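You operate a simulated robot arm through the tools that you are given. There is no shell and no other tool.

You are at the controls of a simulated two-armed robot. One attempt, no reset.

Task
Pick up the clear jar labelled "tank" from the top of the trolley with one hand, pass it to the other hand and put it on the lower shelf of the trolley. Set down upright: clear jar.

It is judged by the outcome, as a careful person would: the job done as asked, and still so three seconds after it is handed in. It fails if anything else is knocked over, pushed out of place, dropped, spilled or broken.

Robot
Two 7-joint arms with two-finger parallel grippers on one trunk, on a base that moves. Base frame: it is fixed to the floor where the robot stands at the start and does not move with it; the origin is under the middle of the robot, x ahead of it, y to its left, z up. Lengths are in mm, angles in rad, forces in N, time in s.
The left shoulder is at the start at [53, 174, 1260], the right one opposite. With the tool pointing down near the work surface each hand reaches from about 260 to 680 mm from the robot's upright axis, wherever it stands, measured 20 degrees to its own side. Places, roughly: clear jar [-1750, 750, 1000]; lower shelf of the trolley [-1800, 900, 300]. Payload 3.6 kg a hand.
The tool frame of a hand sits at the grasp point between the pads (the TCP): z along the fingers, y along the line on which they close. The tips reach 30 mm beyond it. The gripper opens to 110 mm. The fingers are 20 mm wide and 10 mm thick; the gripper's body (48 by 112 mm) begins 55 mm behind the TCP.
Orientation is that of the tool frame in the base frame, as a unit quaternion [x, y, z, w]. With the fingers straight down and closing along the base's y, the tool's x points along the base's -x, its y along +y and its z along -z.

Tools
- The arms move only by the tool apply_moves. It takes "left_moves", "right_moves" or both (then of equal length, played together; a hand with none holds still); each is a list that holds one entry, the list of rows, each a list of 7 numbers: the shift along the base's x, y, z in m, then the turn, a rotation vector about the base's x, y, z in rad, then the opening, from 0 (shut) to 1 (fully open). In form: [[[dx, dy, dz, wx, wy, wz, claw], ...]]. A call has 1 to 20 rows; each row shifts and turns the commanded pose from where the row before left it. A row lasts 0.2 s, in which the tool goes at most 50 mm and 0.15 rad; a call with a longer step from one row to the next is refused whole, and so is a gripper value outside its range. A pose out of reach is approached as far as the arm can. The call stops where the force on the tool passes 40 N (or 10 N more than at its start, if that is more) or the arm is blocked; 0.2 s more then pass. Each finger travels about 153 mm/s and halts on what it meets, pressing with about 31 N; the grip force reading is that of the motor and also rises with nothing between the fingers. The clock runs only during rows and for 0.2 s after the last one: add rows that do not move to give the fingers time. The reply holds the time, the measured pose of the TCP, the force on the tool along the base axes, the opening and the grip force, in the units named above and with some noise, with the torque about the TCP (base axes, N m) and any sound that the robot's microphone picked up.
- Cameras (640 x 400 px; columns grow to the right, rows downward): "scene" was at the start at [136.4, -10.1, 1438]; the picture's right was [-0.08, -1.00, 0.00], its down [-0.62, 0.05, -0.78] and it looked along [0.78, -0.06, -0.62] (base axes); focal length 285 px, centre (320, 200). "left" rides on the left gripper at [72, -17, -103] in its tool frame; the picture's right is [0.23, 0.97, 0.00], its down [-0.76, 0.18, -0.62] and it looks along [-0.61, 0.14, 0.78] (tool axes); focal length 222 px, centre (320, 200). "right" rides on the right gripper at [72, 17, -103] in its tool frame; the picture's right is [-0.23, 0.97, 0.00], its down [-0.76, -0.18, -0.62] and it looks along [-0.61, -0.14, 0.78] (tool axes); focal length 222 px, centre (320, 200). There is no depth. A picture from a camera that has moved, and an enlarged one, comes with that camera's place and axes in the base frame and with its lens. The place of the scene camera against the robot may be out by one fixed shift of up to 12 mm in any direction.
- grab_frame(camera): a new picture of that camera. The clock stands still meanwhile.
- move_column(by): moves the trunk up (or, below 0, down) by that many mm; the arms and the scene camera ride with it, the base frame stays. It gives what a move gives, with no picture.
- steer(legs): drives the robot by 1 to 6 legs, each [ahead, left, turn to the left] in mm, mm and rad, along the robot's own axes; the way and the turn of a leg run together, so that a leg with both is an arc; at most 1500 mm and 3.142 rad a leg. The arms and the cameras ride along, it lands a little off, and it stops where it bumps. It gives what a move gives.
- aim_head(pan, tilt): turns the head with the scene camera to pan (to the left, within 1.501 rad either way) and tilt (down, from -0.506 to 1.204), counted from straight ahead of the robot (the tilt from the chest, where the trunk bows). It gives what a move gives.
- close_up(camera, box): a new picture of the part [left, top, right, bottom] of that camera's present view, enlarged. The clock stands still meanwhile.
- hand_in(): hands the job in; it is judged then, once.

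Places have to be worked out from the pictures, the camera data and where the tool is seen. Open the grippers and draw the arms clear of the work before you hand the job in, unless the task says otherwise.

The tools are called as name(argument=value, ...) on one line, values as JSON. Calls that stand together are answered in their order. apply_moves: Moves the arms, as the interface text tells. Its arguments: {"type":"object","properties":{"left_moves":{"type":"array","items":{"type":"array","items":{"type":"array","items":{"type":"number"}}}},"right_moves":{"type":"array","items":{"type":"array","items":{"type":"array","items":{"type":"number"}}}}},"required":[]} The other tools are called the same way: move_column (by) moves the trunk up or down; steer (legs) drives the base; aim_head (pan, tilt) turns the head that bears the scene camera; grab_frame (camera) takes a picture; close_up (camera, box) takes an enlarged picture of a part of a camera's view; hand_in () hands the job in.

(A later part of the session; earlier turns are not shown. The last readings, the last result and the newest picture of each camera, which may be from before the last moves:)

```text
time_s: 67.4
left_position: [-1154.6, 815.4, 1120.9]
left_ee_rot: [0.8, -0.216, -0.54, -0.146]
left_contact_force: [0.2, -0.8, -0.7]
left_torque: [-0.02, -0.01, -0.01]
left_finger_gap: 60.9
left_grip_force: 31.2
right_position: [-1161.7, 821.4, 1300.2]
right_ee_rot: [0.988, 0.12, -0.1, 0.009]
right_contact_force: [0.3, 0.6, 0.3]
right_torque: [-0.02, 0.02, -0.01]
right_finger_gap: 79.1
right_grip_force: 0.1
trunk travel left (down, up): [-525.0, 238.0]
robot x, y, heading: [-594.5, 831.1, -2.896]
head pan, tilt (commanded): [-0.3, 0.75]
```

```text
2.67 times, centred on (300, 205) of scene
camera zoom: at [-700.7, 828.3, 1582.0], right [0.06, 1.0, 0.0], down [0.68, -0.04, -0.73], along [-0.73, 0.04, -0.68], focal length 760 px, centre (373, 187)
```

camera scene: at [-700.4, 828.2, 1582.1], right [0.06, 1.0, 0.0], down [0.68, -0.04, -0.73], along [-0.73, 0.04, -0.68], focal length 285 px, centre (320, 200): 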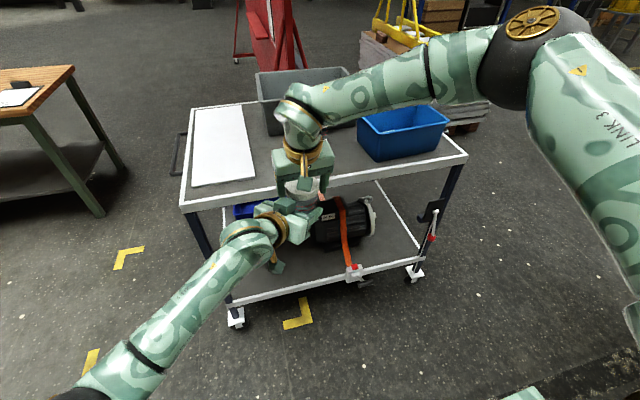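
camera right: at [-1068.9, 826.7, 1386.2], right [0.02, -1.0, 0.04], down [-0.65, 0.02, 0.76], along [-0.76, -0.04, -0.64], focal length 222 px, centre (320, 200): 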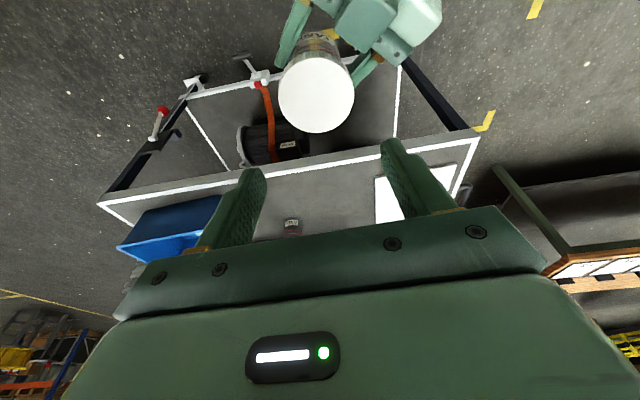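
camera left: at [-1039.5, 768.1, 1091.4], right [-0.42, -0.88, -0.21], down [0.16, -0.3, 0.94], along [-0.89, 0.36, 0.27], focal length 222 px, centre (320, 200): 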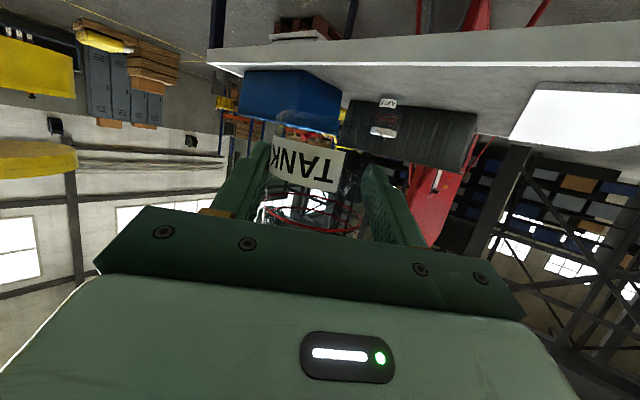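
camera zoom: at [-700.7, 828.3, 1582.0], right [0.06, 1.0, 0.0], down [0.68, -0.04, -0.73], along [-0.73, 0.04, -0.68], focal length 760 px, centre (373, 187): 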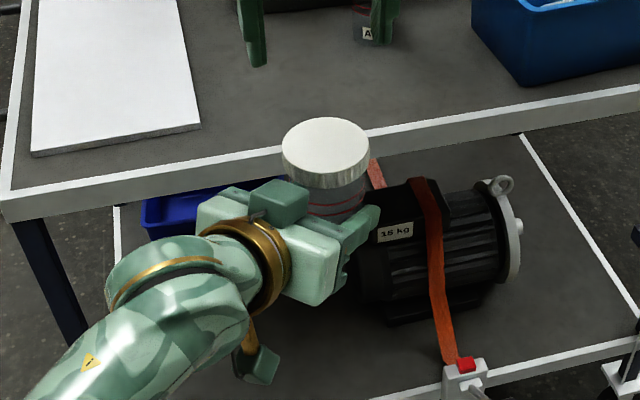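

The hand-over is done: the left hand alone holds the jar upright, label with it. Now I tuck the right hand away to the right and back toward my body, so it stays outside the trolley when I lower the trunk.

apply_moves(right_moves=[[[-0.0102, 0.0413, 0, 0, 0, 0, 0.72], [-0.0102, 0.0413, 0, 0, 0, 0, 0.72], [-0.0102, 0.0413, 0, 0, 0, 0, 0.72], [-0.0102, 0.0413, 0, 0, 0, 0, 0.72], [0.04, 0.01, 0, 0.024, -0.097, 0, 0.6], [0.04, 0.01, 0, 0.024, -0.097, 0, 0.5], [0.04, 0.01, 0, 0, 0, 0, 0.4], [0.04, 0.01, 0, 0, 0, 0, 0.4], [0.04, 0.01, 0, 0, 0, 0, 0.4], [0, 0, 0, 0, 0, 0, 0.4]]])

aim_head(pan=0.0, tilt=0.8)

grab_frame(camera="scene")

```text
time_s: 69.6
left_position: [-1155.1, 814.5, 1120.7]
left_ee_rot: [0.8, -0.217, -0.539, -0.147]
left_contact_force: [0.0, -0.5, -0.4]
left_torque: [-0.04, 0.01, -0.02]
left_finger_gap: 61.1
left_grip_force: 31.2
right_position: [-1001.6, 1038.2, 1300.5]
right_ee_rot: [0.993, 0.121, 0.0, -0.004]
right_contact_force: [0.8, -0.3, -0.8]
right_torque: [0.02, 0.03, 0.03]
right_finger_gap: 44.0
right_grip_force: 0.0
trunk travel left (down, up): [-525.0, 238.0]
robot x, y, heading: [-597.8, 834.6, -2.9]
head pan, tilt (commanded): [-0.3, 0.75]
```

```text
time_s: 70.4
left_position: [-1154.6, 814.6, 1120.7]
left_ee_rot: [0.801, -0.216, -0.539, -0.145]
left_contact_force: [0.1, -0.3, 0.5]
left_torque: [-0.03, -0.02, -0.01]
left_finger_gap: 61.0
left_grip_force: 30.7
right_position: [-1002.4, 1038.6, 1300.6]
right_ee_rot: [0.993, 0.121, -0.002, -0.004]
right_contact_force: [0.3, 1.1, -0.1]
right_torque: [-0.02, 0.02, -0.06]
right_finger_gap: 43.7
right_grip_force: 0.2
trunk travel left (down, up): [-525.0, 238.0]
robot x, y, heading: [-596.3, 833.2, -2.906]
head pan, tilt (commanded): [0.0, 0.799]
```

```text
taken
camera scene: at [-695.7, 804.5, 1578.1], right [-0.24, 0.97, 0.0], down [0.7, 0.17, -0.7], along [-0.68, -0.17, -0.72], focal length 285 px, centre (320, 200)
```

scene: 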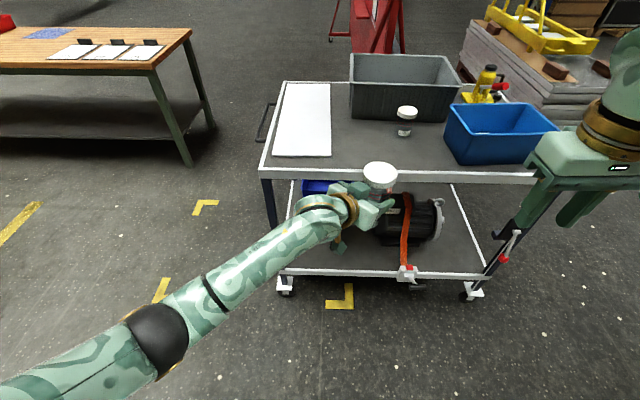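

Right hand is tucked at ~345 ahead, ~296 right. Now I lower the trunk in stages, with the jar well short of the trolley.

move_column(by=-300)

grab_frame(camera="scene")

```text
time_s: 73.4
left_position: [-1153.8, 814.9, 821.5]
left_ee_rot: [0.8, -0.216, -0.54, -0.146]
left_contact_force: [-0.2, 0.0, 0.3]
left_torque: [-0.02, -0.04, -0.01]
left_finger_gap: 60.7
left_grip_force: 31.2
right_position: [-1001.3, 1037.5, 1000.8]
right_ee_rot: [0.992, 0.122, -0.002, -0.003]
right_contact_force: [0.9, -0.7, 0.1]
right_torque: [0.02, -0.02, -0.02]
right_finger_gap: 44.1
right_grip_force: 0.0
trunk travel left (down, up): [-225.0, 538.0]
robot x, y, heading: [-598.0, 832.2, -2.906]
head pan, tilt (commanded): [0.0, 0.799]
```

```text
taken
camera scene: at [-786.6, 781.9, 1273.8], right [-0.24, 0.97, 0.0], down [0.7, 0.17, -0.7], along [-0.68, -0.17, -0.72], focal length 285 px, centre (320, 200)
```

scene: 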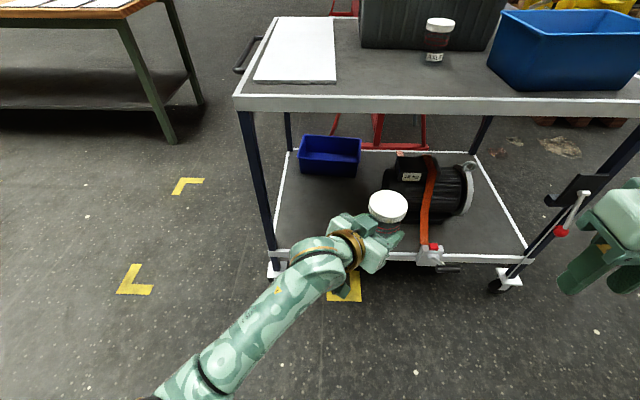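

The trunk also bows forward as it lowers (camera came ~90 mm ahead), so I extend the left hand 100 mm forward to keep its elbow comfortable, then lower the rest.

apply_moves(left_moves=[[[-0.0243, -0.006, 0, 0, 0, 0, 0.3], [-0.0243, -0.006, 0, 0, 0, 0, 0.3], [-0.0243, -0.006, 0, 0, 0, 0, 0.3], [-0.0243, -0.006, 0, 0, 0, 0, 0.3], [0, 0, 0, 0, 0, 0, 0.3]]])

move_column(by=-225)

aim_head(pan=0.1, tilt=0.6)

grab_frame(camera="scene")

```text
time_s: 74.6
left_position: [-1251.9, 791.7, 820.5]
left_ee_rot: [0.8, -0.216, -0.54, -0.146]
left_contact_force: [-0.3, -0.1, -0.7]
left_torque: [0.0, -0.01, -0.01]
left_finger_gap: 60.6
left_grip_force: 30.9
right_position: [-1002.5, 1039.0, 1000.2]
right_ee_rot: [0.993, 0.12, -0.001, -0.004]
right_contact_force: [0.5, -0.8, -0.5]
right_torque: [0.01, 0.01, -0.02]
right_finger_gap: 43.9
right_grip_force: 0.1
trunk travel left (down, up): [-225.0, 538.0]
robot x, y, heading: [-597.1, 830.3, -2.9]
head pan, tilt (commanded): [0.0, 0.799]
```

```text
time_s: 77.0
left_position: [-1252.0, 791.9, 596.5]
left_ee_rot: [0.801, -0.216, -0.539, -0.145]
left_contact_force: [0.9, 0.4, 0.6]
left_torque: [0.02, -0.01, -0.02]
left_finger_gap: 61.0
left_grip_force: 30.4
right_position: [-1048.8, 1025.7, 715.2]
right_ee_rot: [0.984, 0.121, 0.129, -0.02]
right_contact_force: [1.0, 0.3, 0.0]
right_torque: [0.0, 0.04, 0.0]
right_finger_gap: 44.0
right_grip_force: 0.0
trunk travel left (down, up): [0.0, 763.0]
robot x, y, heading: [-599.0, 829.0, -2.902]
head pan, tilt (commanded): [0.0, 0.799]
```

```text
time_s: 77.7
left_position: [-1252.6, 791.4, 595.3]
left_ee_rot: [0.8, -0.215, -0.54, -0.146]
left_contact_force: [0.0, -0.9, 0.8]
left_torque: [0.01, -0.04, 0.0]
left_finger_gap: 61.1
left_grip_force: 31.2
right_position: [-1049.9, 1025.7, 715.8]
right_ee_rot: [0.984, 0.121, 0.129, -0.019]
right_contact_force: [-1.1, 0.3, -0.1]
right_torque: [0.02, 0.05, -0.01]
right_finger_gap: 44.1
right_grip_force: 0.0
trunk travel left (down, up): [0.0, 763.0]
robot x, y, heading: [-595.8, 829.4, -2.902]
head pan, tilt (commanded): [0.099, 0.6]
```

```text
taken
camera scene: at [-923.5, 739.2, 1050.0], right [-0.33, 0.94, 0.0], down [0.53, 0.19, -0.82], along [-0.78, -0.28, -0.57], focal length 285 px, centre (320, 200)
```

scene: 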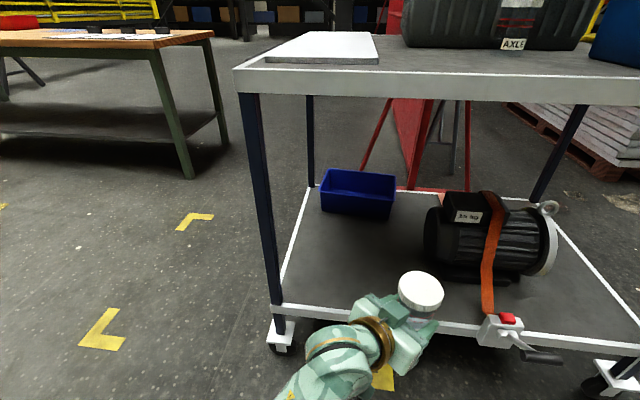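

The trunk bowed well forward (shoulders now ~250 mm ahead of my axis), which gives good low reach, so I need not stand close. I check where the right arm ended up before going on.

aim_head(pan=-0.9, tilt=0.6)

grab_frame(camera="scene")

grab_frame(camera="left")

```text
time_s: 79.0
left_position: [-1250.8, 791.6, 595.9]
left_ee_rot: [0.801, -0.216, -0.54, -0.145]
left_contact_force: [-0.5, 0.7, 0.1]
left_torque: [-0.01, 0.0, 0.0]
left_finger_gap: 60.9
left_grip_force: 31.4
right_position: [-1050.5, 1026.3, 716.0]
right_ee_rot: [0.984, 0.122, 0.129, -0.019]
right_contact_force: [-0.5, -0.3, -0.1]
right_torque: [0.0, -0.01, 0.01]
right_finger_gap: 44.0
right_grip_force: 0.0
trunk travel left (down, up): [0.0, 763.0]
robot x, y, heading: [-593.4, 830.0, -2.902]
head pan, tilt (commanded): [-0.901, 0.6]
```

```text
taken
camera scene: at [-910.1, 822.8, 1050.0], right [0.61, 0.79, 0.0], down [0.45, -0.35, -0.82], along [-0.65, 0.51, -0.57], focal length 285 px, centre (320, 200)
```

scene: 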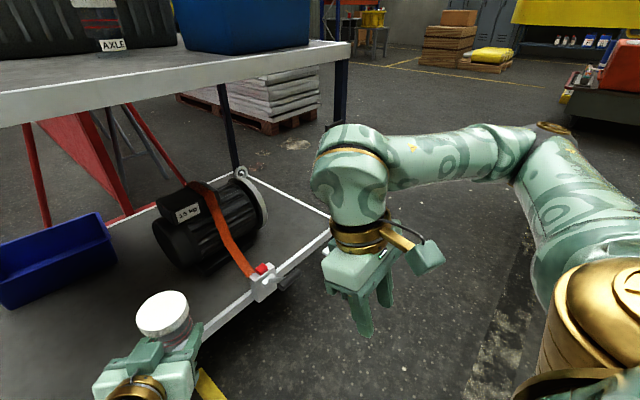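

```text
taken
camera left: at [-1137.8, 742.6, 566.2], right [-0.42, -0.88, -0.21], down [0.16, -0.3, 0.94], along [-0.89, 0.36, 0.27], focal length 222 px, centre (320, 200)
```

left: 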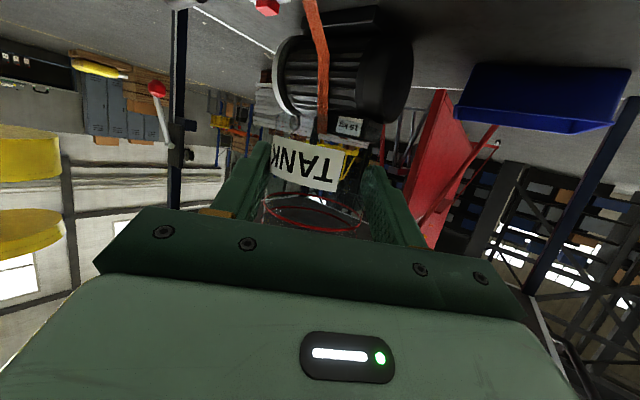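

The right arm stays clear of the trolley for a ~180 mm advance. I now look at the lower shelf's front-left area to fix its edge and height.

aim_head(pan=0.25, tilt=0.7)

grab_frame(camera="scene")

close_up(camera="scene", box=[270, 120, 510, 270])

```text
time_s: 80.3
left_position: [-1252.1, 790.6, 594.1]
left_ee_rot: [0.8, -0.216, -0.541, -0.146]
left_contact_force: [0.5, -0.4, -0.2]
left_torque: [0.0, -0.01, 0.0]
left_finger_gap: 61.0
left_grip_force: 30.8
right_position: [-1049.0, 1025.2, 715.9]
right_ee_rot: [0.984, 0.121, 0.129, -0.019]
right_contact_force: [0.1, -0.5, -1.0]
right_torque: [-0.05, -0.03, 0.01]
right_finger_gap: 44.2
right_grip_force: 0.1
trunk travel left (down, up): [0.0, 763.0]
robot x, y, heading: [-593.1, 833.3, -2.903]
head pan, tilt (commanded): [0.25, 0.7]
```

```text
taken
camera scene: at [-915.1, 728.7, 1041.4], right [-0.47, 0.88, 0.0], down [0.57, 0.3, -0.76], along [-0.67, -0.36, -0.64], focal length 285 px, centre (320, 200)
```

scene: 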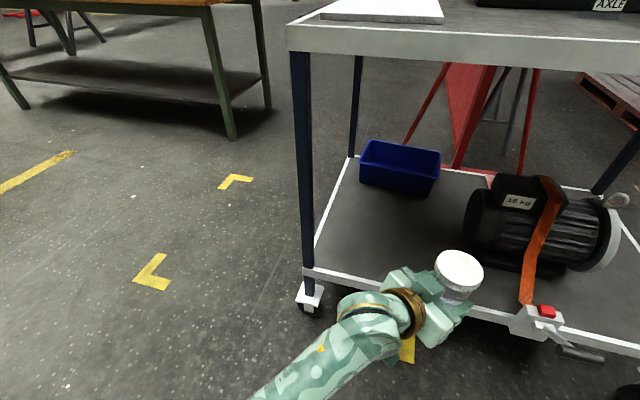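

```text
2.67 times, centred on (390, 195) of scene
camera zoom: at [-915.1, 728.7, 1041.4], right [-0.47, 0.88, 0.0], down [0.57, 0.3, -0.76], along [-0.67, -0.36, -0.64], focal length 760 px, centre (133, 213)
```

zoom: 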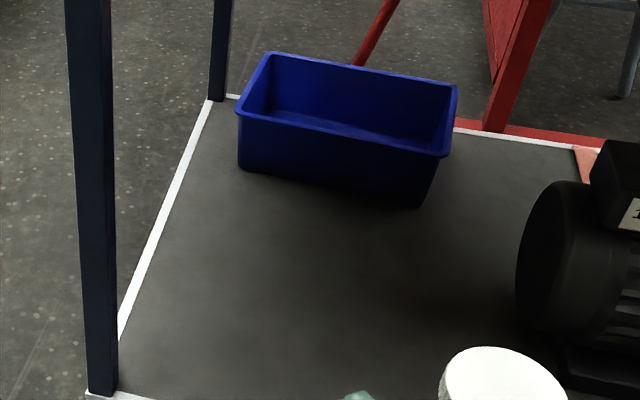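

The lower shelf's front-left corner triangulates to about [-1357, 435, 329] in the scene frame (≈316 high in the arm frame); my spot is ~215 mm right of that corner and ~85 mm in: about [-1493, 627]. I turn the left hand to point nearly straight ahead while bringing it down and left to entry height.

apply_moves(left_moves=[[[0.0064, -0.0262, -0.03, 0, 0, 0.095, 0.3], [0.0064, -0.0262, -0.033, 0, 0, 0.095, 0.3], [0.0064, -0.0262, -0.033, 0, 0, 0.095, 0.3], [0.0064, -0.0262, -0.033, 0, 0, 0.095, 0.3], [0.0064, -0.0262, -0.033, 0, 0, 0.095, 0.3], [0.0064, -0.0262, -0.033, 0, 0, 0.095, 0.3], [0, 0, 0, 0, 0, 0, 0.3]]])

grab_frame(camera="scene")

grab_frame(camera="left")

```text
time_s: 82.2
left_position: [-1206.5, 603.6, 388.6]
left_ee_rot: [0.832, -0.003, -0.554, 0.039]
left_contact_force: [-0.4, -0.5, -0.2]
left_torque: [0.02, -0.02, 0.01]
left_finger_gap: 60.9
left_grip_force: 30.9
right_position: [-1050.2, 1025.6, 715.5]
right_ee_rot: [0.984, 0.121, 0.129, -0.02]
right_contact_force: [-0.6, -0.3, 0.0]
right_torque: [0.04, 0.03, 0.01]
right_finger_gap: 44.0
right_grip_force: 0.1
trunk travel left (down, up): [0.0, 763.0]
robot x, y, heading: [-597.4, 835.4, -2.9]
head pan, tilt (commanded): [0.25, 0.7]
stopped in row 7 (left hand): the arm was blocked; the commanded pose is now the measured one
```

```text
taken
camera scene: at [-915.0, 728.6, 1041.4], right [-0.47, 0.88, 0.0], down [0.57, 0.3, -0.76], along [-0.67, -0.36, -0.64], focal length 285 px, centre (320, 200)
```

scene: 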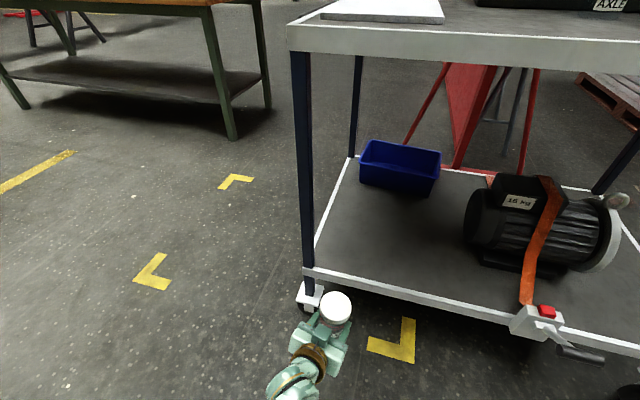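

```text
taken
camera left: at [-1083.9, 622.1, 359.7], right [0.12, -0.98, -0.14], down [0.29, -0.1, 0.95], along [-0.95, -0.16, 0.27], focal length 222 px, centre (320, 200)
```

left: 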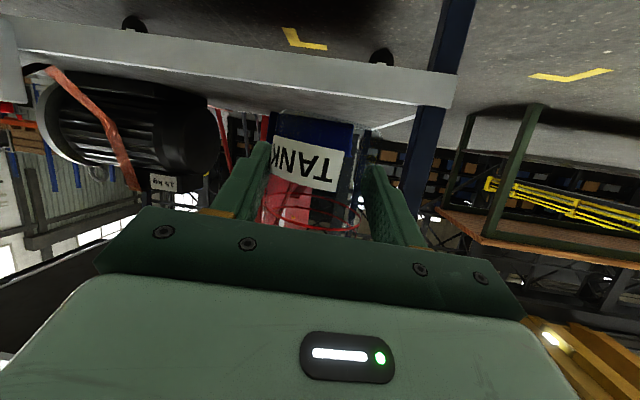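

The call stopped with the left arm "blocked": the hand ended ~30 mm off and rolled ~4°, without force at the tool. I look at the left arm to see what limits it.

aim_head(pan=0.8, tilt=1.0)

grab_frame(camera="scene")

aim_head(pan=0.25, tilt=1.0)

grab_frame(camera="scene")

```text
time_s: 83.1
left_position: [-1205.7, 604.5, 388.2]
left_ee_rot: [0.832, -0.004, -0.554, 0.038]
left_contact_force: [-0.4, 0.0, 0.7]
left_torque: [0.01, 0.01, 0.01]
left_finger_gap: 60.8
left_grip_force: 31.2
right_position: [-1051.2, 1025.4, 715.8]
right_ee_rot: [0.984, 0.121, 0.129, -0.019]
right_contact_force: [-0.2, -0.2, 0.6]
right_torque: [0.01, 0.01, -0.01]
right_finger_gap: 44.1
right_grip_force: 0.0
trunk travel left (down, up): [0.0, 763.0]
robot x, y, heading: [-595.3, 832.1, -2.897]
head pan, tilt (commanded): [0.799, 1.0]
```

```text
taken
camera scene: at [-875.4, 708.6, 1018.1], right [-0.86, 0.51, 0.0], down [0.43, 0.73, -0.54], along [-0.27, -0.47, -0.84], focal length 285 px, centre (320, 200)
```

scene: 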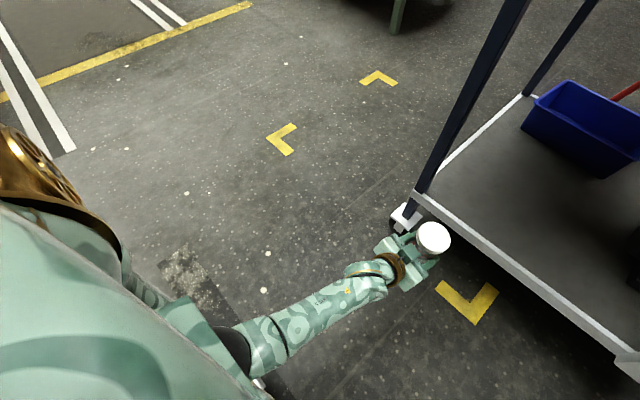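

```text
time_s: 84.1
left_position: [-1204.4, 603.0, 387.2]
left_ee_rot: [0.833, -0.003, -0.552, 0.039]
left_contact_force: [0.5, 0.1, -0.1]
left_torque: [0.0, -0.04, 0.03]
left_finger_gap: 61.2
left_grip_force: 30.7
right_position: [-1050.5, 1025.8, 716.6]
right_ee_rot: [0.984, 0.122, 0.129, -0.02]
right_contact_force: [-0.4, -0.3, 0.0]
right_torque: [0.0, -0.02, 0.03]
right_finger_gap: 44.0
right_grip_force: 0.0
trunk travel left (down, up): [0.0, 763.0]
robot x, y, heading: [-598.1, 833.5, -2.903]
head pan, tilt (commanded): [0.25, 1.0]
```

```text
taken
camera scene: at [-901.5, 735.8, 1018.1], right [-0.47, 0.88, 0.0], down [0.74, 0.4, -0.54], along [-0.48, -0.25, -0.84], focal length 285 px, centre (320, 200)
```

scene: 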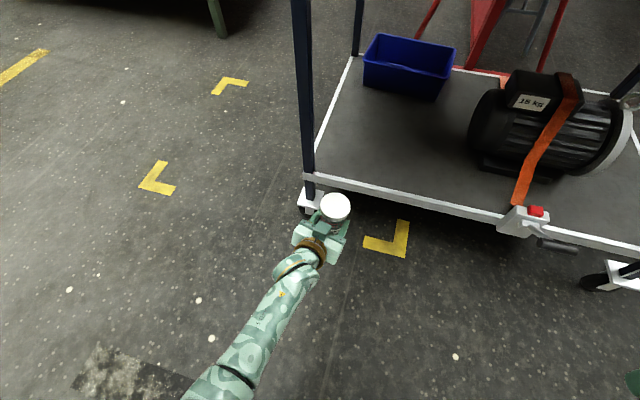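

The forearm comes from an elbow folded close under my chest, which is what limits it. I extend the hand forward ~90 mm and slightly right, levelling the jar's ~4° lean at the same time.

apply_moves(left_moves=[[[-0.0315, 0.0026, 0.007, 0.0226, 0.0052, 0, 0.3], [-0.0315, 0.0026, 0.007, 0.0226, 0.0052, 0, 0.3], [-0.0315, 0.0026, 0.007, 0.0226, 0.0052, 0, 0.3], [0, 0, 0, 0, 0, 0, 0.3], [0, 0, 0, 0, 0, 0, 0.3]]])

grab_frame(camera="scene")

grab_frame(camera="left")

```text
time_s: 85.3
left_position: [-1300.1, 613.0, 411.2]
left_ee_rot: [0.829, 0.015, -0.559, 0.007]
left_contact_force: [0.3, -0.2, -0.5]
left_torque: [-0.03, -0.01, -0.02]
left_finger_gap: 61.0
left_grip_force: 30.8
right_position: [-1049.1, 1026.2, 715.8]
right_ee_rot: [0.984, 0.122, 0.128, -0.019]
right_contact_force: [-0.1, 1.2, 0.5]
right_torque: [0.01, 0.03, -0.02]
right_finger_gap: 44.3
right_grip_force: 0.1
trunk travel left (down, up): [0.0, 763.0]
robot x, y, heading: [-597.4, 830.8, -2.903]
head pan, tilt (commanded): [0.25, 1.0]
```

```text
taken
camera scene: at [-901.6, 735.8, 1018.0], right [-0.47, 0.88, 0.0], down [0.74, 0.4, -0.54], along [-0.48, -0.25, -0.84], focal length 285 px, centre (320, 200)
```

scene: 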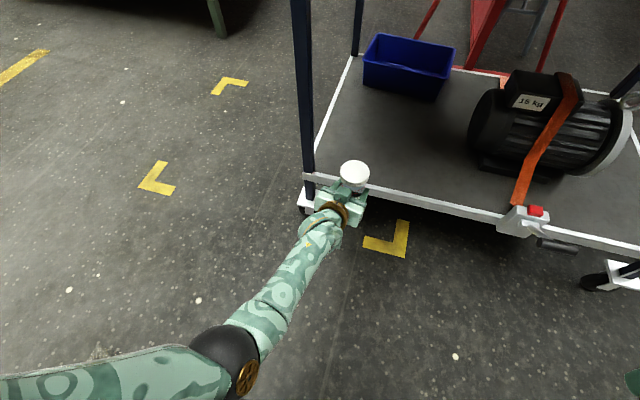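

```text
taken
camera left: at [-1178.2, 634.0, 381.2], right [0.12, -0.97, -0.21], down [0.3, -0.17, 0.94], along [-0.95, -0.18, 0.27], focal length 222 px, centre (320, 200)
```

left: 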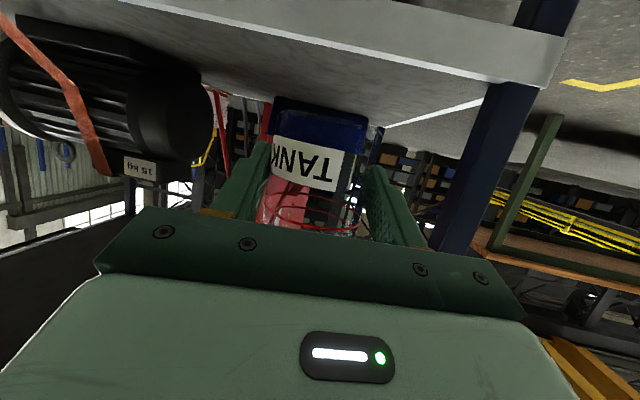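

The jar is level again (within 0.3°), its base at z≈376, ~60 mm above the shelf. It must go ~174 mm forward and ~57 mm right to be over the spot; I drive most of the way first and check.

steer(legs=[[90, -57, 0]])

grab_frame(camera="scene")

grab_frame(camera="left")

```text
time_s: 86.5
left_position: [-1401.5, 648.3, 409.6]
left_ee_rot: [0.829, 0.017, -0.559, 0.01]
left_contact_force: [0.1, 0.3, 0.5]
left_torque: [0.0, -0.02, -0.01]
left_finger_gap: 61.2
left_grip_force: 31.6
right_position: [-1152.7, 1059.7, 715.7]
right_ee_rot: [0.984, 0.12, 0.129, -0.02]
right_contact_force: [-0.4, 0.2, 0.0]
right_torque: [0.02, -0.01, 0.0]
right_finger_gap: 44.0
right_grip_force: 0.1
trunk travel left (down, up): [0.0, 763.0]
robot x, y, heading: [-697.8, 867.3, -2.901]
head pan, tilt (commanded): [0.25, 1.0]
```

```text
taken
camera scene: at [-1003.8, 769.7, 1017.9], right [-0.47, 0.88, 0.0], down [0.74, 0.4, -0.54], along [-0.48, -0.25, -0.84], focal length 285 px, centre (320, 200)
```

scene: 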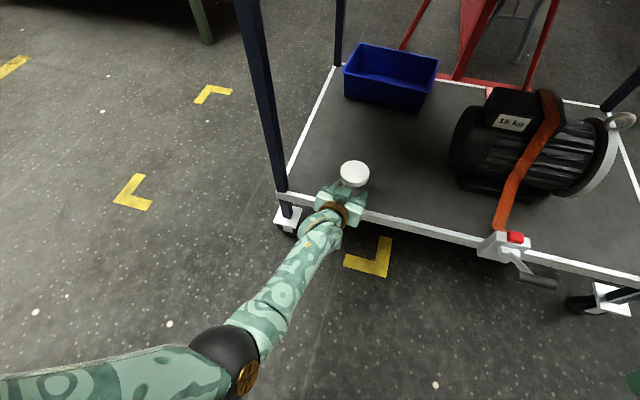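

```text
taken
camera left: at [-1280.0, 667.6, 380.9], right [0.12, -0.97, -0.21], down [0.3, -0.17, 0.94], along [-0.95, -0.18, 0.27], focal length 222 px, centre (320, 200)
```

left: 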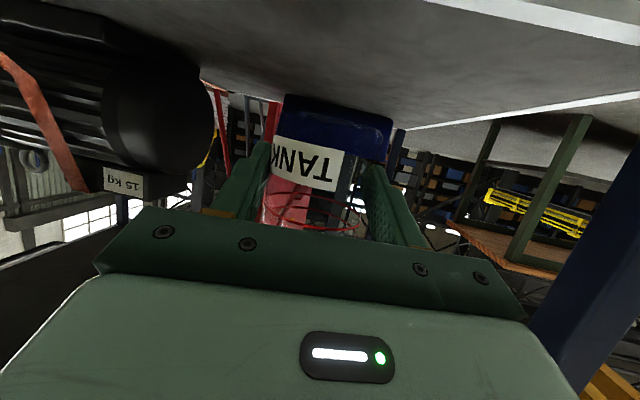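

The jar is right above the front edge at the intended lateral spot. I drive the remaining 85 mm forward.

steer(legs=[[85, 0, 0]])

grab_frame(camera="scene")

close_up(camera="scene", box=[260, 120, 420, 220])

```text
time_s: 87.5
left_position: [-1484.2, 627.1, 410.0]
left_ee_rot: [0.829, 0.017, -0.559, 0.009]
left_contact_force: [-0.2, -0.7, 0.0]
left_torque: [-0.02, -0.03, 0.0]
left_finger_gap: 61.1
left_grip_force: 31.4
right_position: [-1234.6, 1039.5, 715.5]
right_ee_rot: [0.984, 0.121, 0.129, -0.019]
right_contact_force: [-0.2, 0.4, 1.2]
right_torque: [0.03, 0.04, 0.0]
right_finger_gap: 44.1
right_grip_force: 0.0
trunk travel left (down, up): [0.0, 763.0]
robot x, y, heading: [-778.9, 841.9, -2.903]
head pan, tilt (commanded): [0.25, 1.0]
```

```text
taken
camera scene: at [-1086.5, 749.3, 1017.9], right [-0.47, 0.88, 0.0], down [0.74, 0.4, -0.54], along [-0.48, -0.25, -0.84], focal length 285 px, centre (320, 200)
```

scene: 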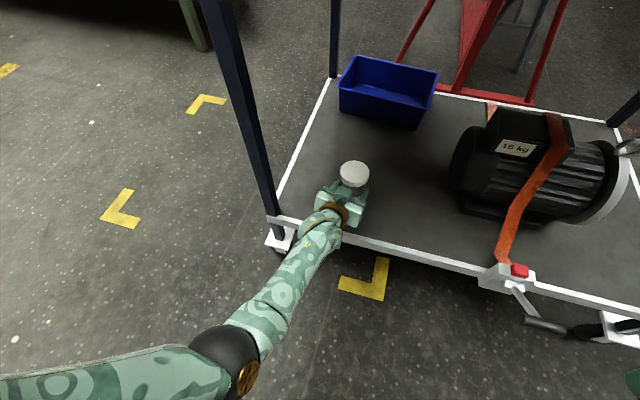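

```text
4.00 times, centred on (340, 170) of scene
camera zoom: at [-1086.5, 749.3, 1017.9], right [-0.47, 0.88, 0.0], down [0.74, 0.4, -0.54], along [-0.48, -0.25, -0.84], focal length 1140 px, centre (240, 320)
```

zoom: 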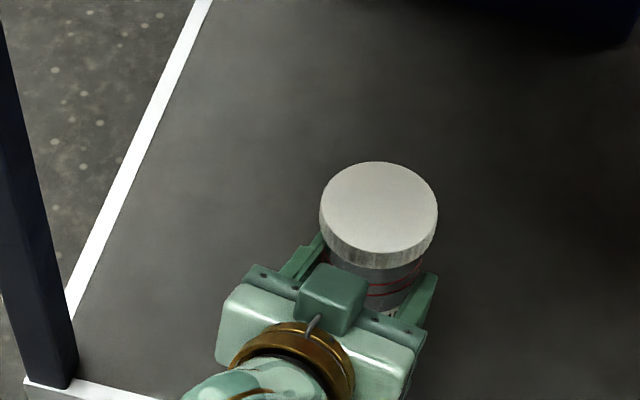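

The jar's axis is over the target, ~85 mm in from the edge and ~215 mm from the corner leg; the gripper's camera stays outside the rim. I lower 42 mm and check.

apply_moves(left_moves=[[[0, 0, -0.01, 0, 0, 0, 0.3], [0, 0, -0.012, 0, 0, 0, 0.3], [0, 0, -0.01, 0, 0, 0, 0.3], [0, 0, -0.01, 0, 0, 0, 0.3], [0, 0, 0, 0, 0, 0, 0.3]]])

grab_frame(camera="left")

close_up(camera="scene", box=[260, 120, 420, 220])

```text
time_s: 88.8
left_position: [-1483.7, 627.0, 368.2]
left_ee_rot: [0.829, 0.015, -0.559, 0.008]
left_contact_force: [0.7, -0.1, 0.2]
left_torque: [-0.02, 0.01, -0.01]
left_finger_gap: 60.7
left_grip_force: 31.5
right_position: [-1235.1, 1039.5, 716.3]
right_ee_rot: [0.984, 0.121, 0.129, -0.02]
right_contact_force: [-0.2, 0.1, -0.1]
right_torque: [0.0, 0.0, -0.02]
right_finger_gap: 44.0
right_grip_force: 0.2
trunk travel left (down, up): [0.0, 763.0]
robot x, y, heading: [-780.7, 845.6, -2.901]
head pan, tilt (commanded): [0.25, 1.0]
```

```text
taken
camera left: at [-1362.9, 647.3, 339.1], right [0.12, -0.97, -0.21], down [0.3, -0.17, 0.94], along [-0.95, -0.18, 0.27], focal length 222 px, centre (320, 200)
```

left: 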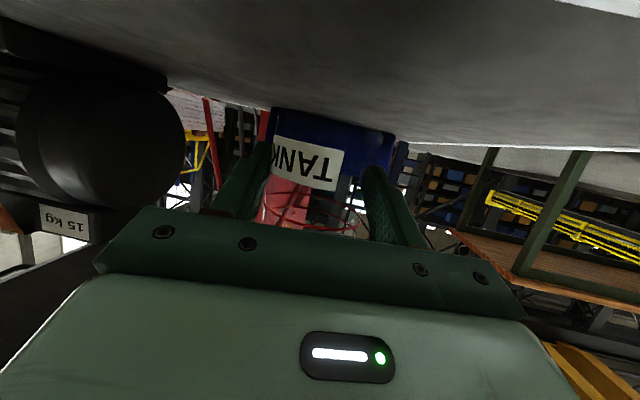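

```text
4.00 times, centred on (340, 170) of scene
camera zoom: at [-1086.3, 749.3, 1018.0], right [-0.47, 0.88, 0.0], down [0.74, 0.4, -0.54], along [-0.48, -0.25, -0.84], focal length 1140 px, centre (240, 320)
```

zoom: 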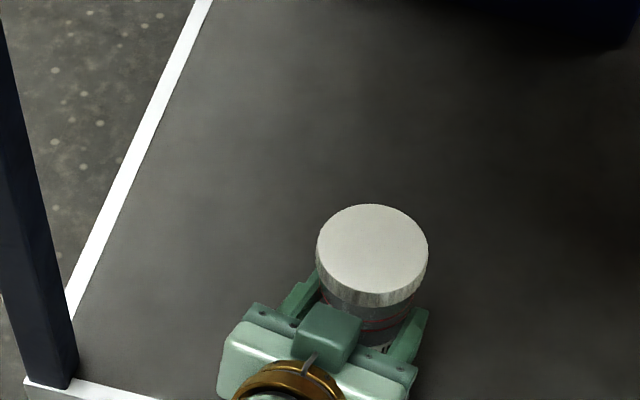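

Still free, base ≈ z 333. I creep down 12 mm more and read the force.

apply_moves(left_moves=[[[0, 0, -0.004, 0, 0, 0, 0.3], [0, 0, -0.004, 0, 0, 0, 0.3], [0, 0, -0.004, 0, 0, 0, 0.3], [0, 0, 0, 0, 0, 0, 0.3]]])

close_up(camera="left", box=[220, 80, 420, 250])

```text
time_s: 89.8
left_position: [-1484.2, 626.5, 356.8]
left_ee_rot: [0.829, 0.016, -0.559, 0.008]
left_contact_force: [0.1, 0.1, -0.3]
left_torque: [0.01, 0.01, -0.03]
left_finger_gap: 60.9
left_grip_force: 31.0
right_position: [-1234.0, 1038.7, 715.8]
right_ee_rot: [0.984, 0.121, 0.128, -0.019]
right_contact_force: [0.2, -0.5, 0.6]
right_torque: [0.01, 0.0, 0.0]
right_finger_gap: 44.0
right_grip_force: 0.0
trunk travel left (down, up): [0.0, 763.0]
robot x, y, heading: [-779.5, 843.8, -2.902]
head pan, tilt (commanded): [0.25, 1.0]
```

```text
2.35 times, centred on (320, 165) of left
camera zoom: at [-1362.9, 647.2, 327.2], right [0.12, -0.97, -0.21], down [0.3, -0.17, 0.94], along [-0.95, -0.18, 0.27], focal length 523 px, centre (320, 282)
```

zoom: 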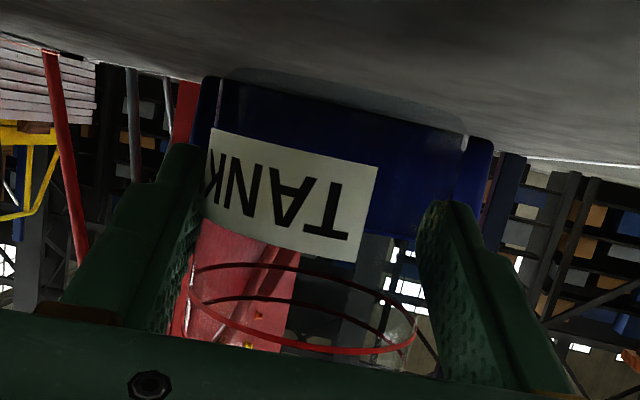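

No contact yet; base ≈ z 322. I continue down in 2–3 mm steps.

apply_moves(left_moves=[[[0, 0, -0.003, 0, 0, 0, 0.3], [0, 0, -0.002, 0, 0, 0, 0.3], [0, 0, 0, 0, 0, 0, 0.3]]])

```text
time_s: 90.5
left_position: [-1484.1, 625.7, 350.5]
left_ee_rot: [0.829, 0.017, -0.559, 0.01]
left_contact_force: [-0.3, -0.9, -1.3]
left_torque: [0.0, 0.01, 0.02]
left_finger_gap: 60.7
left_grip_force: 30.8
right_position: [-1234.7, 1039.9, 715.9]
right_ee_rot: [0.984, 0.122, 0.129, -0.02]
right_contact_force: [-0.2, 0.0, -0.2]
right_torque: [-0.01, 0.04, 0.0]
right_finger_gap: 44.1
right_grip_force: 0.1
trunk travel left (down, up): [0.0, 763.0]
robot x, y, heading: [-781.5, 843.0, -2.898]
head pan, tilt (commanded): [0.25, 1.0]
```

apply_moves(left_moves=[[[0, 0, -0.002, 0, 0, 0, 0.3], [0, 0, -0.002, 0, 0, 0, 0.3], [0, 0, 0, 0, 0, 0, 0.3]]])

close_up(camera="left", box=[220, 80, 420, 250])

```text
time_s: 91.3
left_position: [-1482.8, 626.6, 348.4]
left_ee_rot: [0.828, 0.017, -0.56, 0.009]
left_contact_force: [-0.1, 0.0, -0.8]
left_torque: [-0.01, -0.01, -0.04]
left_finger_gap: 61.1
left_grip_force: 31.0
right_position: [-1234.0, 1038.9, 716.2]
right_ee_rot: [0.984, 0.121, 0.129, -0.018]
right_contact_force: [-0.1, 0.2, 0.9]
right_torque: [0.01, 0.0, -0.01]
right_finger_gap: 44.1
right_grip_force: 0.2
trunk travel left (down, up): [0.0, 763.0]
robot x, y, heading: [-783.6, 846.0, -2.902]
head pan, tilt (commanded): [0.25, 1.0]
```

```text
2.35 times, centred on (320, 165) of left
camera zoom: at [-1361.6, 647.3, 319.0], right [0.12, -0.97, -0.21], down [0.3, -0.17, 0.94], along [-0.95, -0.18, 0.27], focal length 523 px, centre (320, 282)
```

zoom: 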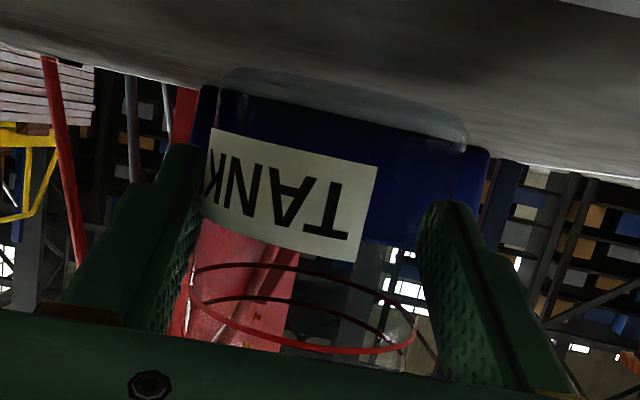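

Geometry from the wrist view suggests the shelf's surface is nearer z≈300, some 10–13 mm below the jar. I keep creeping down.

apply_moves(left_moves=[[[0, 0, -0.003, 0, 0, 0, 0.3], [0, 0, -0.003, 0, 0, 0, 0.3], [0, 0, 0, 0, 0, 0, 0.3]]])

apply_moves(left_moves=[[[0, 0, -0.002, 0, 0, 0, 0.3], [0, 0, -0.002, 0, 0, 0, 0.3], [0, 0, 0, 0, 0, 0, 0.3]]])

```text
time_s: 92.2
left_position: [-1481.7, 626.6, 346.1]
left_ee_rot: [0.829, 0.016, -0.559, 0.009]
left_contact_force: [0.2, -0.1, 0.4]
left_torque: [0.04, -0.01, 0.0]
left_finger_gap: 60.9
left_grip_force: 30.9
left hand out of reach, approached as far as the arm can: row 1
right_position: [-1232.0, 1039.0, 716.2]
right_ee_rot: [0.984, 0.121, 0.129, -0.019]
right_contact_force: [0.6, 0.0, -0.3]
right_torque: [-0.01, -0.01, 0.01]
right_finger_gap: 43.9
right_grip_force: 0.1
trunk travel left (down, up): [0.0, 763.0]
robot x, y, heading: [-779.3, 844.2, -2.903]
head pan, tilt (commanded): [0.25, 1.0]
```

```text
time_s: 93.0
left_position: [-1481.5, 626.7, 345.5]
left_ee_rot: [0.829, 0.017, -0.56, 0.01]
left_contact_force: [-0.5, 0.2, -0.3]
left_torque: [-0.02, -0.03, -0.03]
left_finger_gap: 61.2
left_grip_force: 30.9
left hand out of reach, approached as far as the arm can: row 1
right_position: [-1234.4, 1040.9, 717.0]
right_ee_rot: [0.984, 0.122, 0.129, -0.019]
right_contact_force: [-0.5, 0.4, 0.0]
right_torque: [0.01, 0.02, -0.03]
right_finger_gap: 43.4
right_grip_force: 0.1
trunk travel left (down, up): [0.0, 763.0]
robot x, y, heading: [-781.7, 844.1, -2.9]
head pan, tilt (commanded): [0.25, 1.0]
```

The arm reached its limit at z≈345, still ~10 mm above the shelf. I raise the jar 30 mm, pull the hand back 50 mm, and will drive 50 mm forward so that the arm is less stretched.

apply_moves(left_moves=[[[0, 0, 0.015, 0, 0, 0, 0.3], [0, 0, 0.015, 0, 0, 0, 0.3], [0.0162, 0.004, 0, 0, 0, 0, 0.3], [0.0162, 0.004, 0, 0, 0, 0, 0.3], [0.0162, 0.004, 0, 0, 0, 0, 0.3], [0, 0, 0, 0, 0, 0, 0.3]]])

steer(legs=[[50, 0, 0]])

grab_frame(camera="scene")

```text
time_s: 94.3
left_position: [-1433.9, 639.2, 374.9]
left_ee_rot: [0.829, 0.017, -0.558, 0.009]
left_contact_force: [0.7, 0.3, 0.7]
left_torque: [-0.02, -0.02, 0.01]
left_finger_gap: 61.0
left_grip_force: 30.9
right_position: [-1234.9, 1039.5, 715.9]
right_ee_rot: [0.984, 0.121, 0.13, -0.019]
right_contact_force: [0.0, -1.1, 0.8]
right_torque: [0.02, 0.01, 0.04]
right_finger_gap: 44.0
right_grip_force: 0.0
trunk travel left (down, up): [0.0, 763.0]
robot x, y, heading: [-779.7, 844.5, -2.897]
head pan, tilt (commanded): [0.25, 1.0]
```

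```text
time_s: 95.3
left_position: [-1482.5, 625.9, 374.7]
left_ee_rot: [0.829, 0.017, -0.559, 0.009]
left_contact_force: [0.2, -0.6, -0.6]
left_torque: [0.03, -0.01, 0.02]
left_finger_gap: 60.7
left_grip_force: 31.1
right_position: [-1283.9, 1028.3, 715.8]
right_ee_rot: [0.984, 0.121, 0.13, -0.019]
right_contact_force: [0.9, 0.8, 0.1]
right_torque: [0.02, 0.0, 0.0]
right_finger_gap: 44.0
right_grip_force: 0.0
trunk travel left (down, up): [0.0, 763.0]
robot x, y, heading: [-831.8, 834.0, -2.898]
head pan, tilt (commanded): [0.25, 1.0]
```

```text
taken
camera scene: at [-1135.6, 737.2, 1017.9], right [-0.47, 0.88, 0.0], down [0.74, 0.4, -0.54], along [-0.48, -0.25, -0.84], focal length 285 px, centre (320, 200)
```

scene: 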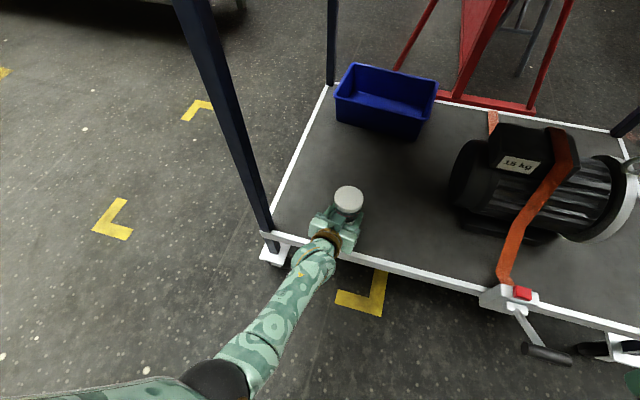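

The jar is back over the same spot with the arm less stretched and ~65 mm still between the right wrist and the deck. I lower to just above the shelf again, then creep.

apply_moves(left_moves=[[[0, 0, -0.008, 0, 0, 0, 0.3], [0, 0, -0.008, 0, 0, 0, 0.3], [0, 0, -0.006, 0, 0, 0, 0.3], [0, 0, -0.004, 0, 0, 0, 0.3], [0, 0, -0.003, 0, 0, 0, 0.3], [0, 0, 0, 0, 0, 0, 0.3]]])

apply_moves(left_moves=[[[0, 0, -0.003, 0, 0, 0, 0.3], [0, 0, 0, 0, 0, 0, 0.3]]])

```text
time_s: 96.7
left_position: [-1482.6, 627.3, 347.0]
left_ee_rot: [0.829, 0.016, -0.559, 0.009]
left_contact_force: [0.0, 1.2, -0.3]
left_torque: [-0.05, -0.02, 0.02]
left_finger_gap: 61.0
left_grip_force: 30.7
right_position: [-1283.6, 1026.8, 715.7]
right_ee_rot: [0.984, 0.12, 0.129, -0.019]
right_contact_force: [0.0, 0.2, 0.1]
right_torque: [0.01, 0.01, 0.0]
right_finger_gap: 43.9
right_grip_force: 0.1
trunk travel left (down, up): [0.0, 763.0]
robot x, y, heading: [-832.2, 832.5, -2.904]
head pan, tilt (commanded): [0.25, 1.0]
```

```text
time_s: 97.3
left_position: [-1483.1, 626.4, 341.6]
left_ee_rot: [0.829, 0.015, -0.559, 0.008]
left_contact_force: [-0.3, -0.4, -0.1]
left_torque: [-0.02, -0.05, -0.02]
left_finger_gap: 61.0
left_grip_force: 30.3
right_position: [-1283.9, 1027.6, 715.4]
right_ee_rot: [0.984, 0.12, 0.13, -0.019]
right_contact_force: [-0.2, -1.0, 0.1]
right_torque: [0.04, 0.01, 0.0]
right_finger_gap: 44.0
right_grip_force: 0.0
trunk travel left (down, up): [0.0, 763.0]
robot x, y, heading: [-830.5, 834.6, -2.903]
head pan, tilt (commanded): [0.25, 1.0]
```

Now past the old limit with no contact yet (z 341.6). I look along the shelf with the wrist camera and continue by 2 mm steps.

apply_moves(left_moves=[[[0, 0, -0.002, 0, 0, 0, 0.3], [0, 0, -0.002, 0, 0, 0, 0.3], [0, 0, 0, 0, 0, 0, 0.3]]])

close_up(camera="left", box=[220, 60, 420, 230])

```text
time_s: 98.1
left_position: [-1482.9, 626.6, 338.9]
left_ee_rot: [0.828, 0.015, -0.56, 0.008]
left_contact_force: [-0.5, 0.4, 0.9]
left_torque: [0.0, -0.08, -0.03]
left_finger_gap: 60.5
left_grip_force: 30.9
right_position: [-1283.5, 1026.4, 715.9]
right_ee_rot: [0.984, 0.121, 0.129, -0.02]
right_contact_force: [-0.8, -0.1, -0.2]
right_torque: [0.01, 0.02, 0.0]
right_finger_gap: 44.0
right_grip_force: 0.2
trunk travel left (down, up): [0.0, 763.0]
robot x, y, heading: [-829.4, 834.5, -2.899]
head pan, tilt (commanded): [0.25, 1.0]
```

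```text
2.35 times, centred on (320, 145) of left
camera zoom: at [-1361.2, 646.9, 309.4], right [0.12, -0.97, -0.21], down [0.3, -0.17, 0.94], along [-0.95, -0.18, 0.27], focal length 523 px, centre (320, 329)
```

zoom: 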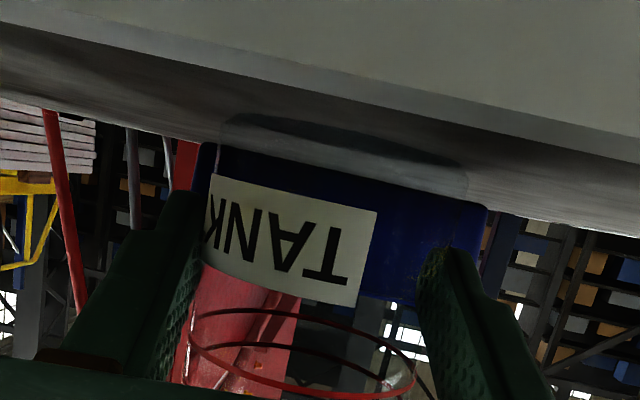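

The rim's front edge now appears ~6 mm below the camera, putting the shelf at z≈303 and the jar's base right about there. I go on 1–2 mm at a time, looking for contact force.

apply_moves(left_moves=[[[0, 0, -0.002, 0, 0, 0, 0.3], [0, 0, 0, 0, 0, 0, 0.3]]])

apply_moves(left_moves=[[[0, 0, -0.0015, 0, 0, 0, 0.3], [0, 0, 0, 0, 0, 0, 0.3]]])

```text
time_s: 98.7
left_position: [-1484.5, 626.2, 337.5]
left_ee_rot: [0.828, 0.017, -0.56, 0.01]
left_contact_force: [1.7, -0.7, 12.1]
left_torque: [-0.14, -0.24, 0.02]
left_finger_gap: 60.8
left_grip_force: 31.0
right_position: [-1282.2, 1028.2, 716.7]
right_ee_rot: [0.984, 0.122, 0.128, -0.02]
right_contact_force: [-0.2, -0.6, -0.3]
right_torque: [-0.02, 0.01, 0.0]
right_finger_gap: 44.2
right_grip_force: 0.0
trunk travel left (down, up): [0.0, 763.0]
robot x, y, heading: [-828.3, 838.4, -2.899]
head pan, tilt (commanded): [0.25, 1.0]
```

```text
time_s: 99.3
left_position: [-1482.8, 625.5, 335.4]
left_ee_rot: [0.828, 0.016, -0.561, 0.01]
left_contact_force: [0.7, -3.2, 15.1]
left_torque: [-0.36, -0.17, 0.03]
left_finger_gap: 60.8
left_grip_force: 31.0
right_position: [-1282.4, 1027.5, 716.3]
right_ee_rot: [0.984, 0.121, 0.128, -0.019]
right_contact_force: [-0.1, -0.8, 0.2]
right_torque: [0.0, 0.03, 0.01]
right_finger_gap: 44.1
right_grip_force: 0.0
trunk travel left (down, up): [0.0, 763.0]
robot x, y, heading: [-829.9, 835.3, -2.905]
head pan, tilt (commanded): [0.25, 1.0]
```

Contact: 12–15 N upward, so the jar stands on the shelf, level within 0.3°. I ease off 1.5 mm to unload it before releasing.

apply_moves(left_moves=[[[0, 0, 0.0015, 0, 0, 0, 0.3], [0, 0, 0, 0, 0, 0, 0.3]]])

close_up(camera="scene", box=[280, 150, 440, 250])

```text
time_s: 99.9
left_position: [-1481.6, 626.9, 335.7]
left_ee_rot: [0.829, 0.016, -0.559, 0.009]
left_contact_force: [-3.1, -2.1, 7.6]
left_torque: [-0.32, 0.15, -0.08]
left_finger_gap: 60.9
left_grip_force: 30.9
right_position: [-1282.7, 1028.5, 716.0]
right_ee_rot: [0.984, 0.12, 0.129, -0.018]
right_contact_force: [-0.1, -0.3, 0.5]
right_torque: [0.02, -0.01, -0.03]
right_finger_gap: 44.1
right_grip_force: 0.0
trunk travel left (down, up): [0.0, 763.0]
robot x, y, heading: [-831.6, 835.8, -2.899]
head pan, tilt (commanded): [0.25, 1.0]
```

```text
4.00 times, centred on (360, 200) of scene
camera zoom: at [-1134.8, 737.5, 1018.2], right [-0.47, 0.88, 0.0], down [0.74, 0.4, -0.54], along [-0.48, -0.25, -0.84], focal length 1140 px, centre (160, 200)
```

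zoom: 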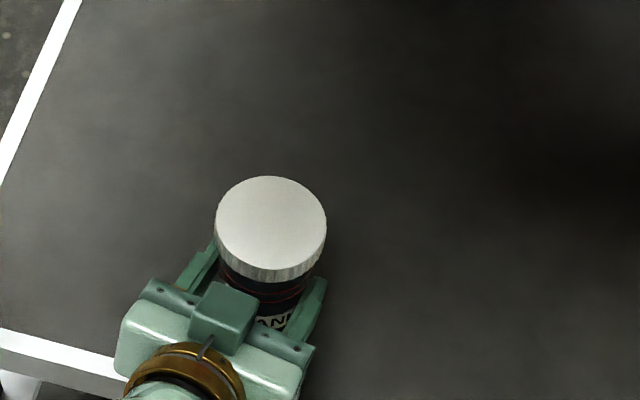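

Residual load is small. I open the left gripper gradually, hand still.

apply_moves(left_moves=[[[0, 0, 0, 0, 0, 0, 0.6], [0, 0, 0, 0, 0, 0, 0.7], [0, 0, 0, 0, 0, 0, 0.85], [0, 0, 0, 0, 0, 0, 1.0], [0, 0, 0, 0, 0, 0, 1.0]]])

grab_frame(camera="left")

close_up(camera="scene", box=[280, 150, 440, 250])

```text
time_s: 101.1
left_position: [-1483.0, 626.1, 337.1]
left_ee_rot: [0.829, 0.016, -0.559, 0.009]
left_contact_force: [-0.1, -0.4, 0.2]
left_torque: [0.01, -0.03, -0.02]
left_finger_gap: 110.0
left_grip_force: 0.1
right_position: [-1283.4, 1026.4, 715.6]
right_ee_rot: [0.984, 0.122, 0.129, -0.019]
right_contact_force: [0.2, 0.4, -0.2]
right_torque: [-0.01, 0.01, -0.02]
right_finger_gap: 44.1
right_grip_force: 0.0
trunk travel left (down, up): [0.0, 763.0]
robot x, y, heading: [-831.0, 831.6, -2.905]
head pan, tilt (commanded): [0.25, 1.0]
```

```text
taken
camera left: at [-1360.8, 646.9, 307.0], right [0.12, -0.97, -0.21], down [0.3, -0.17, 0.94], along [-0.95, -0.18, 0.27], focal length 222 px, centre (320, 200)
```

left: 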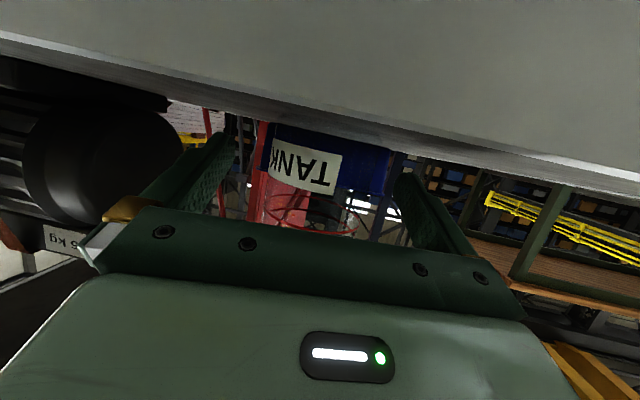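

```text
4.00 times, centred on (360, 200) of scene
camera zoom: at [-1135.2, 737.3, 1018.1], right [-0.47, 0.88, 0.0], down [0.74, 0.4, -0.54], along [-0.48, -0.25, -0.84], focal length 1140 px, centre (160, 200)
```

zoom: 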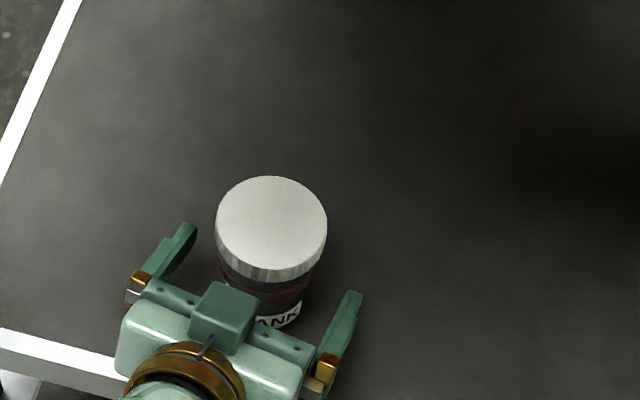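

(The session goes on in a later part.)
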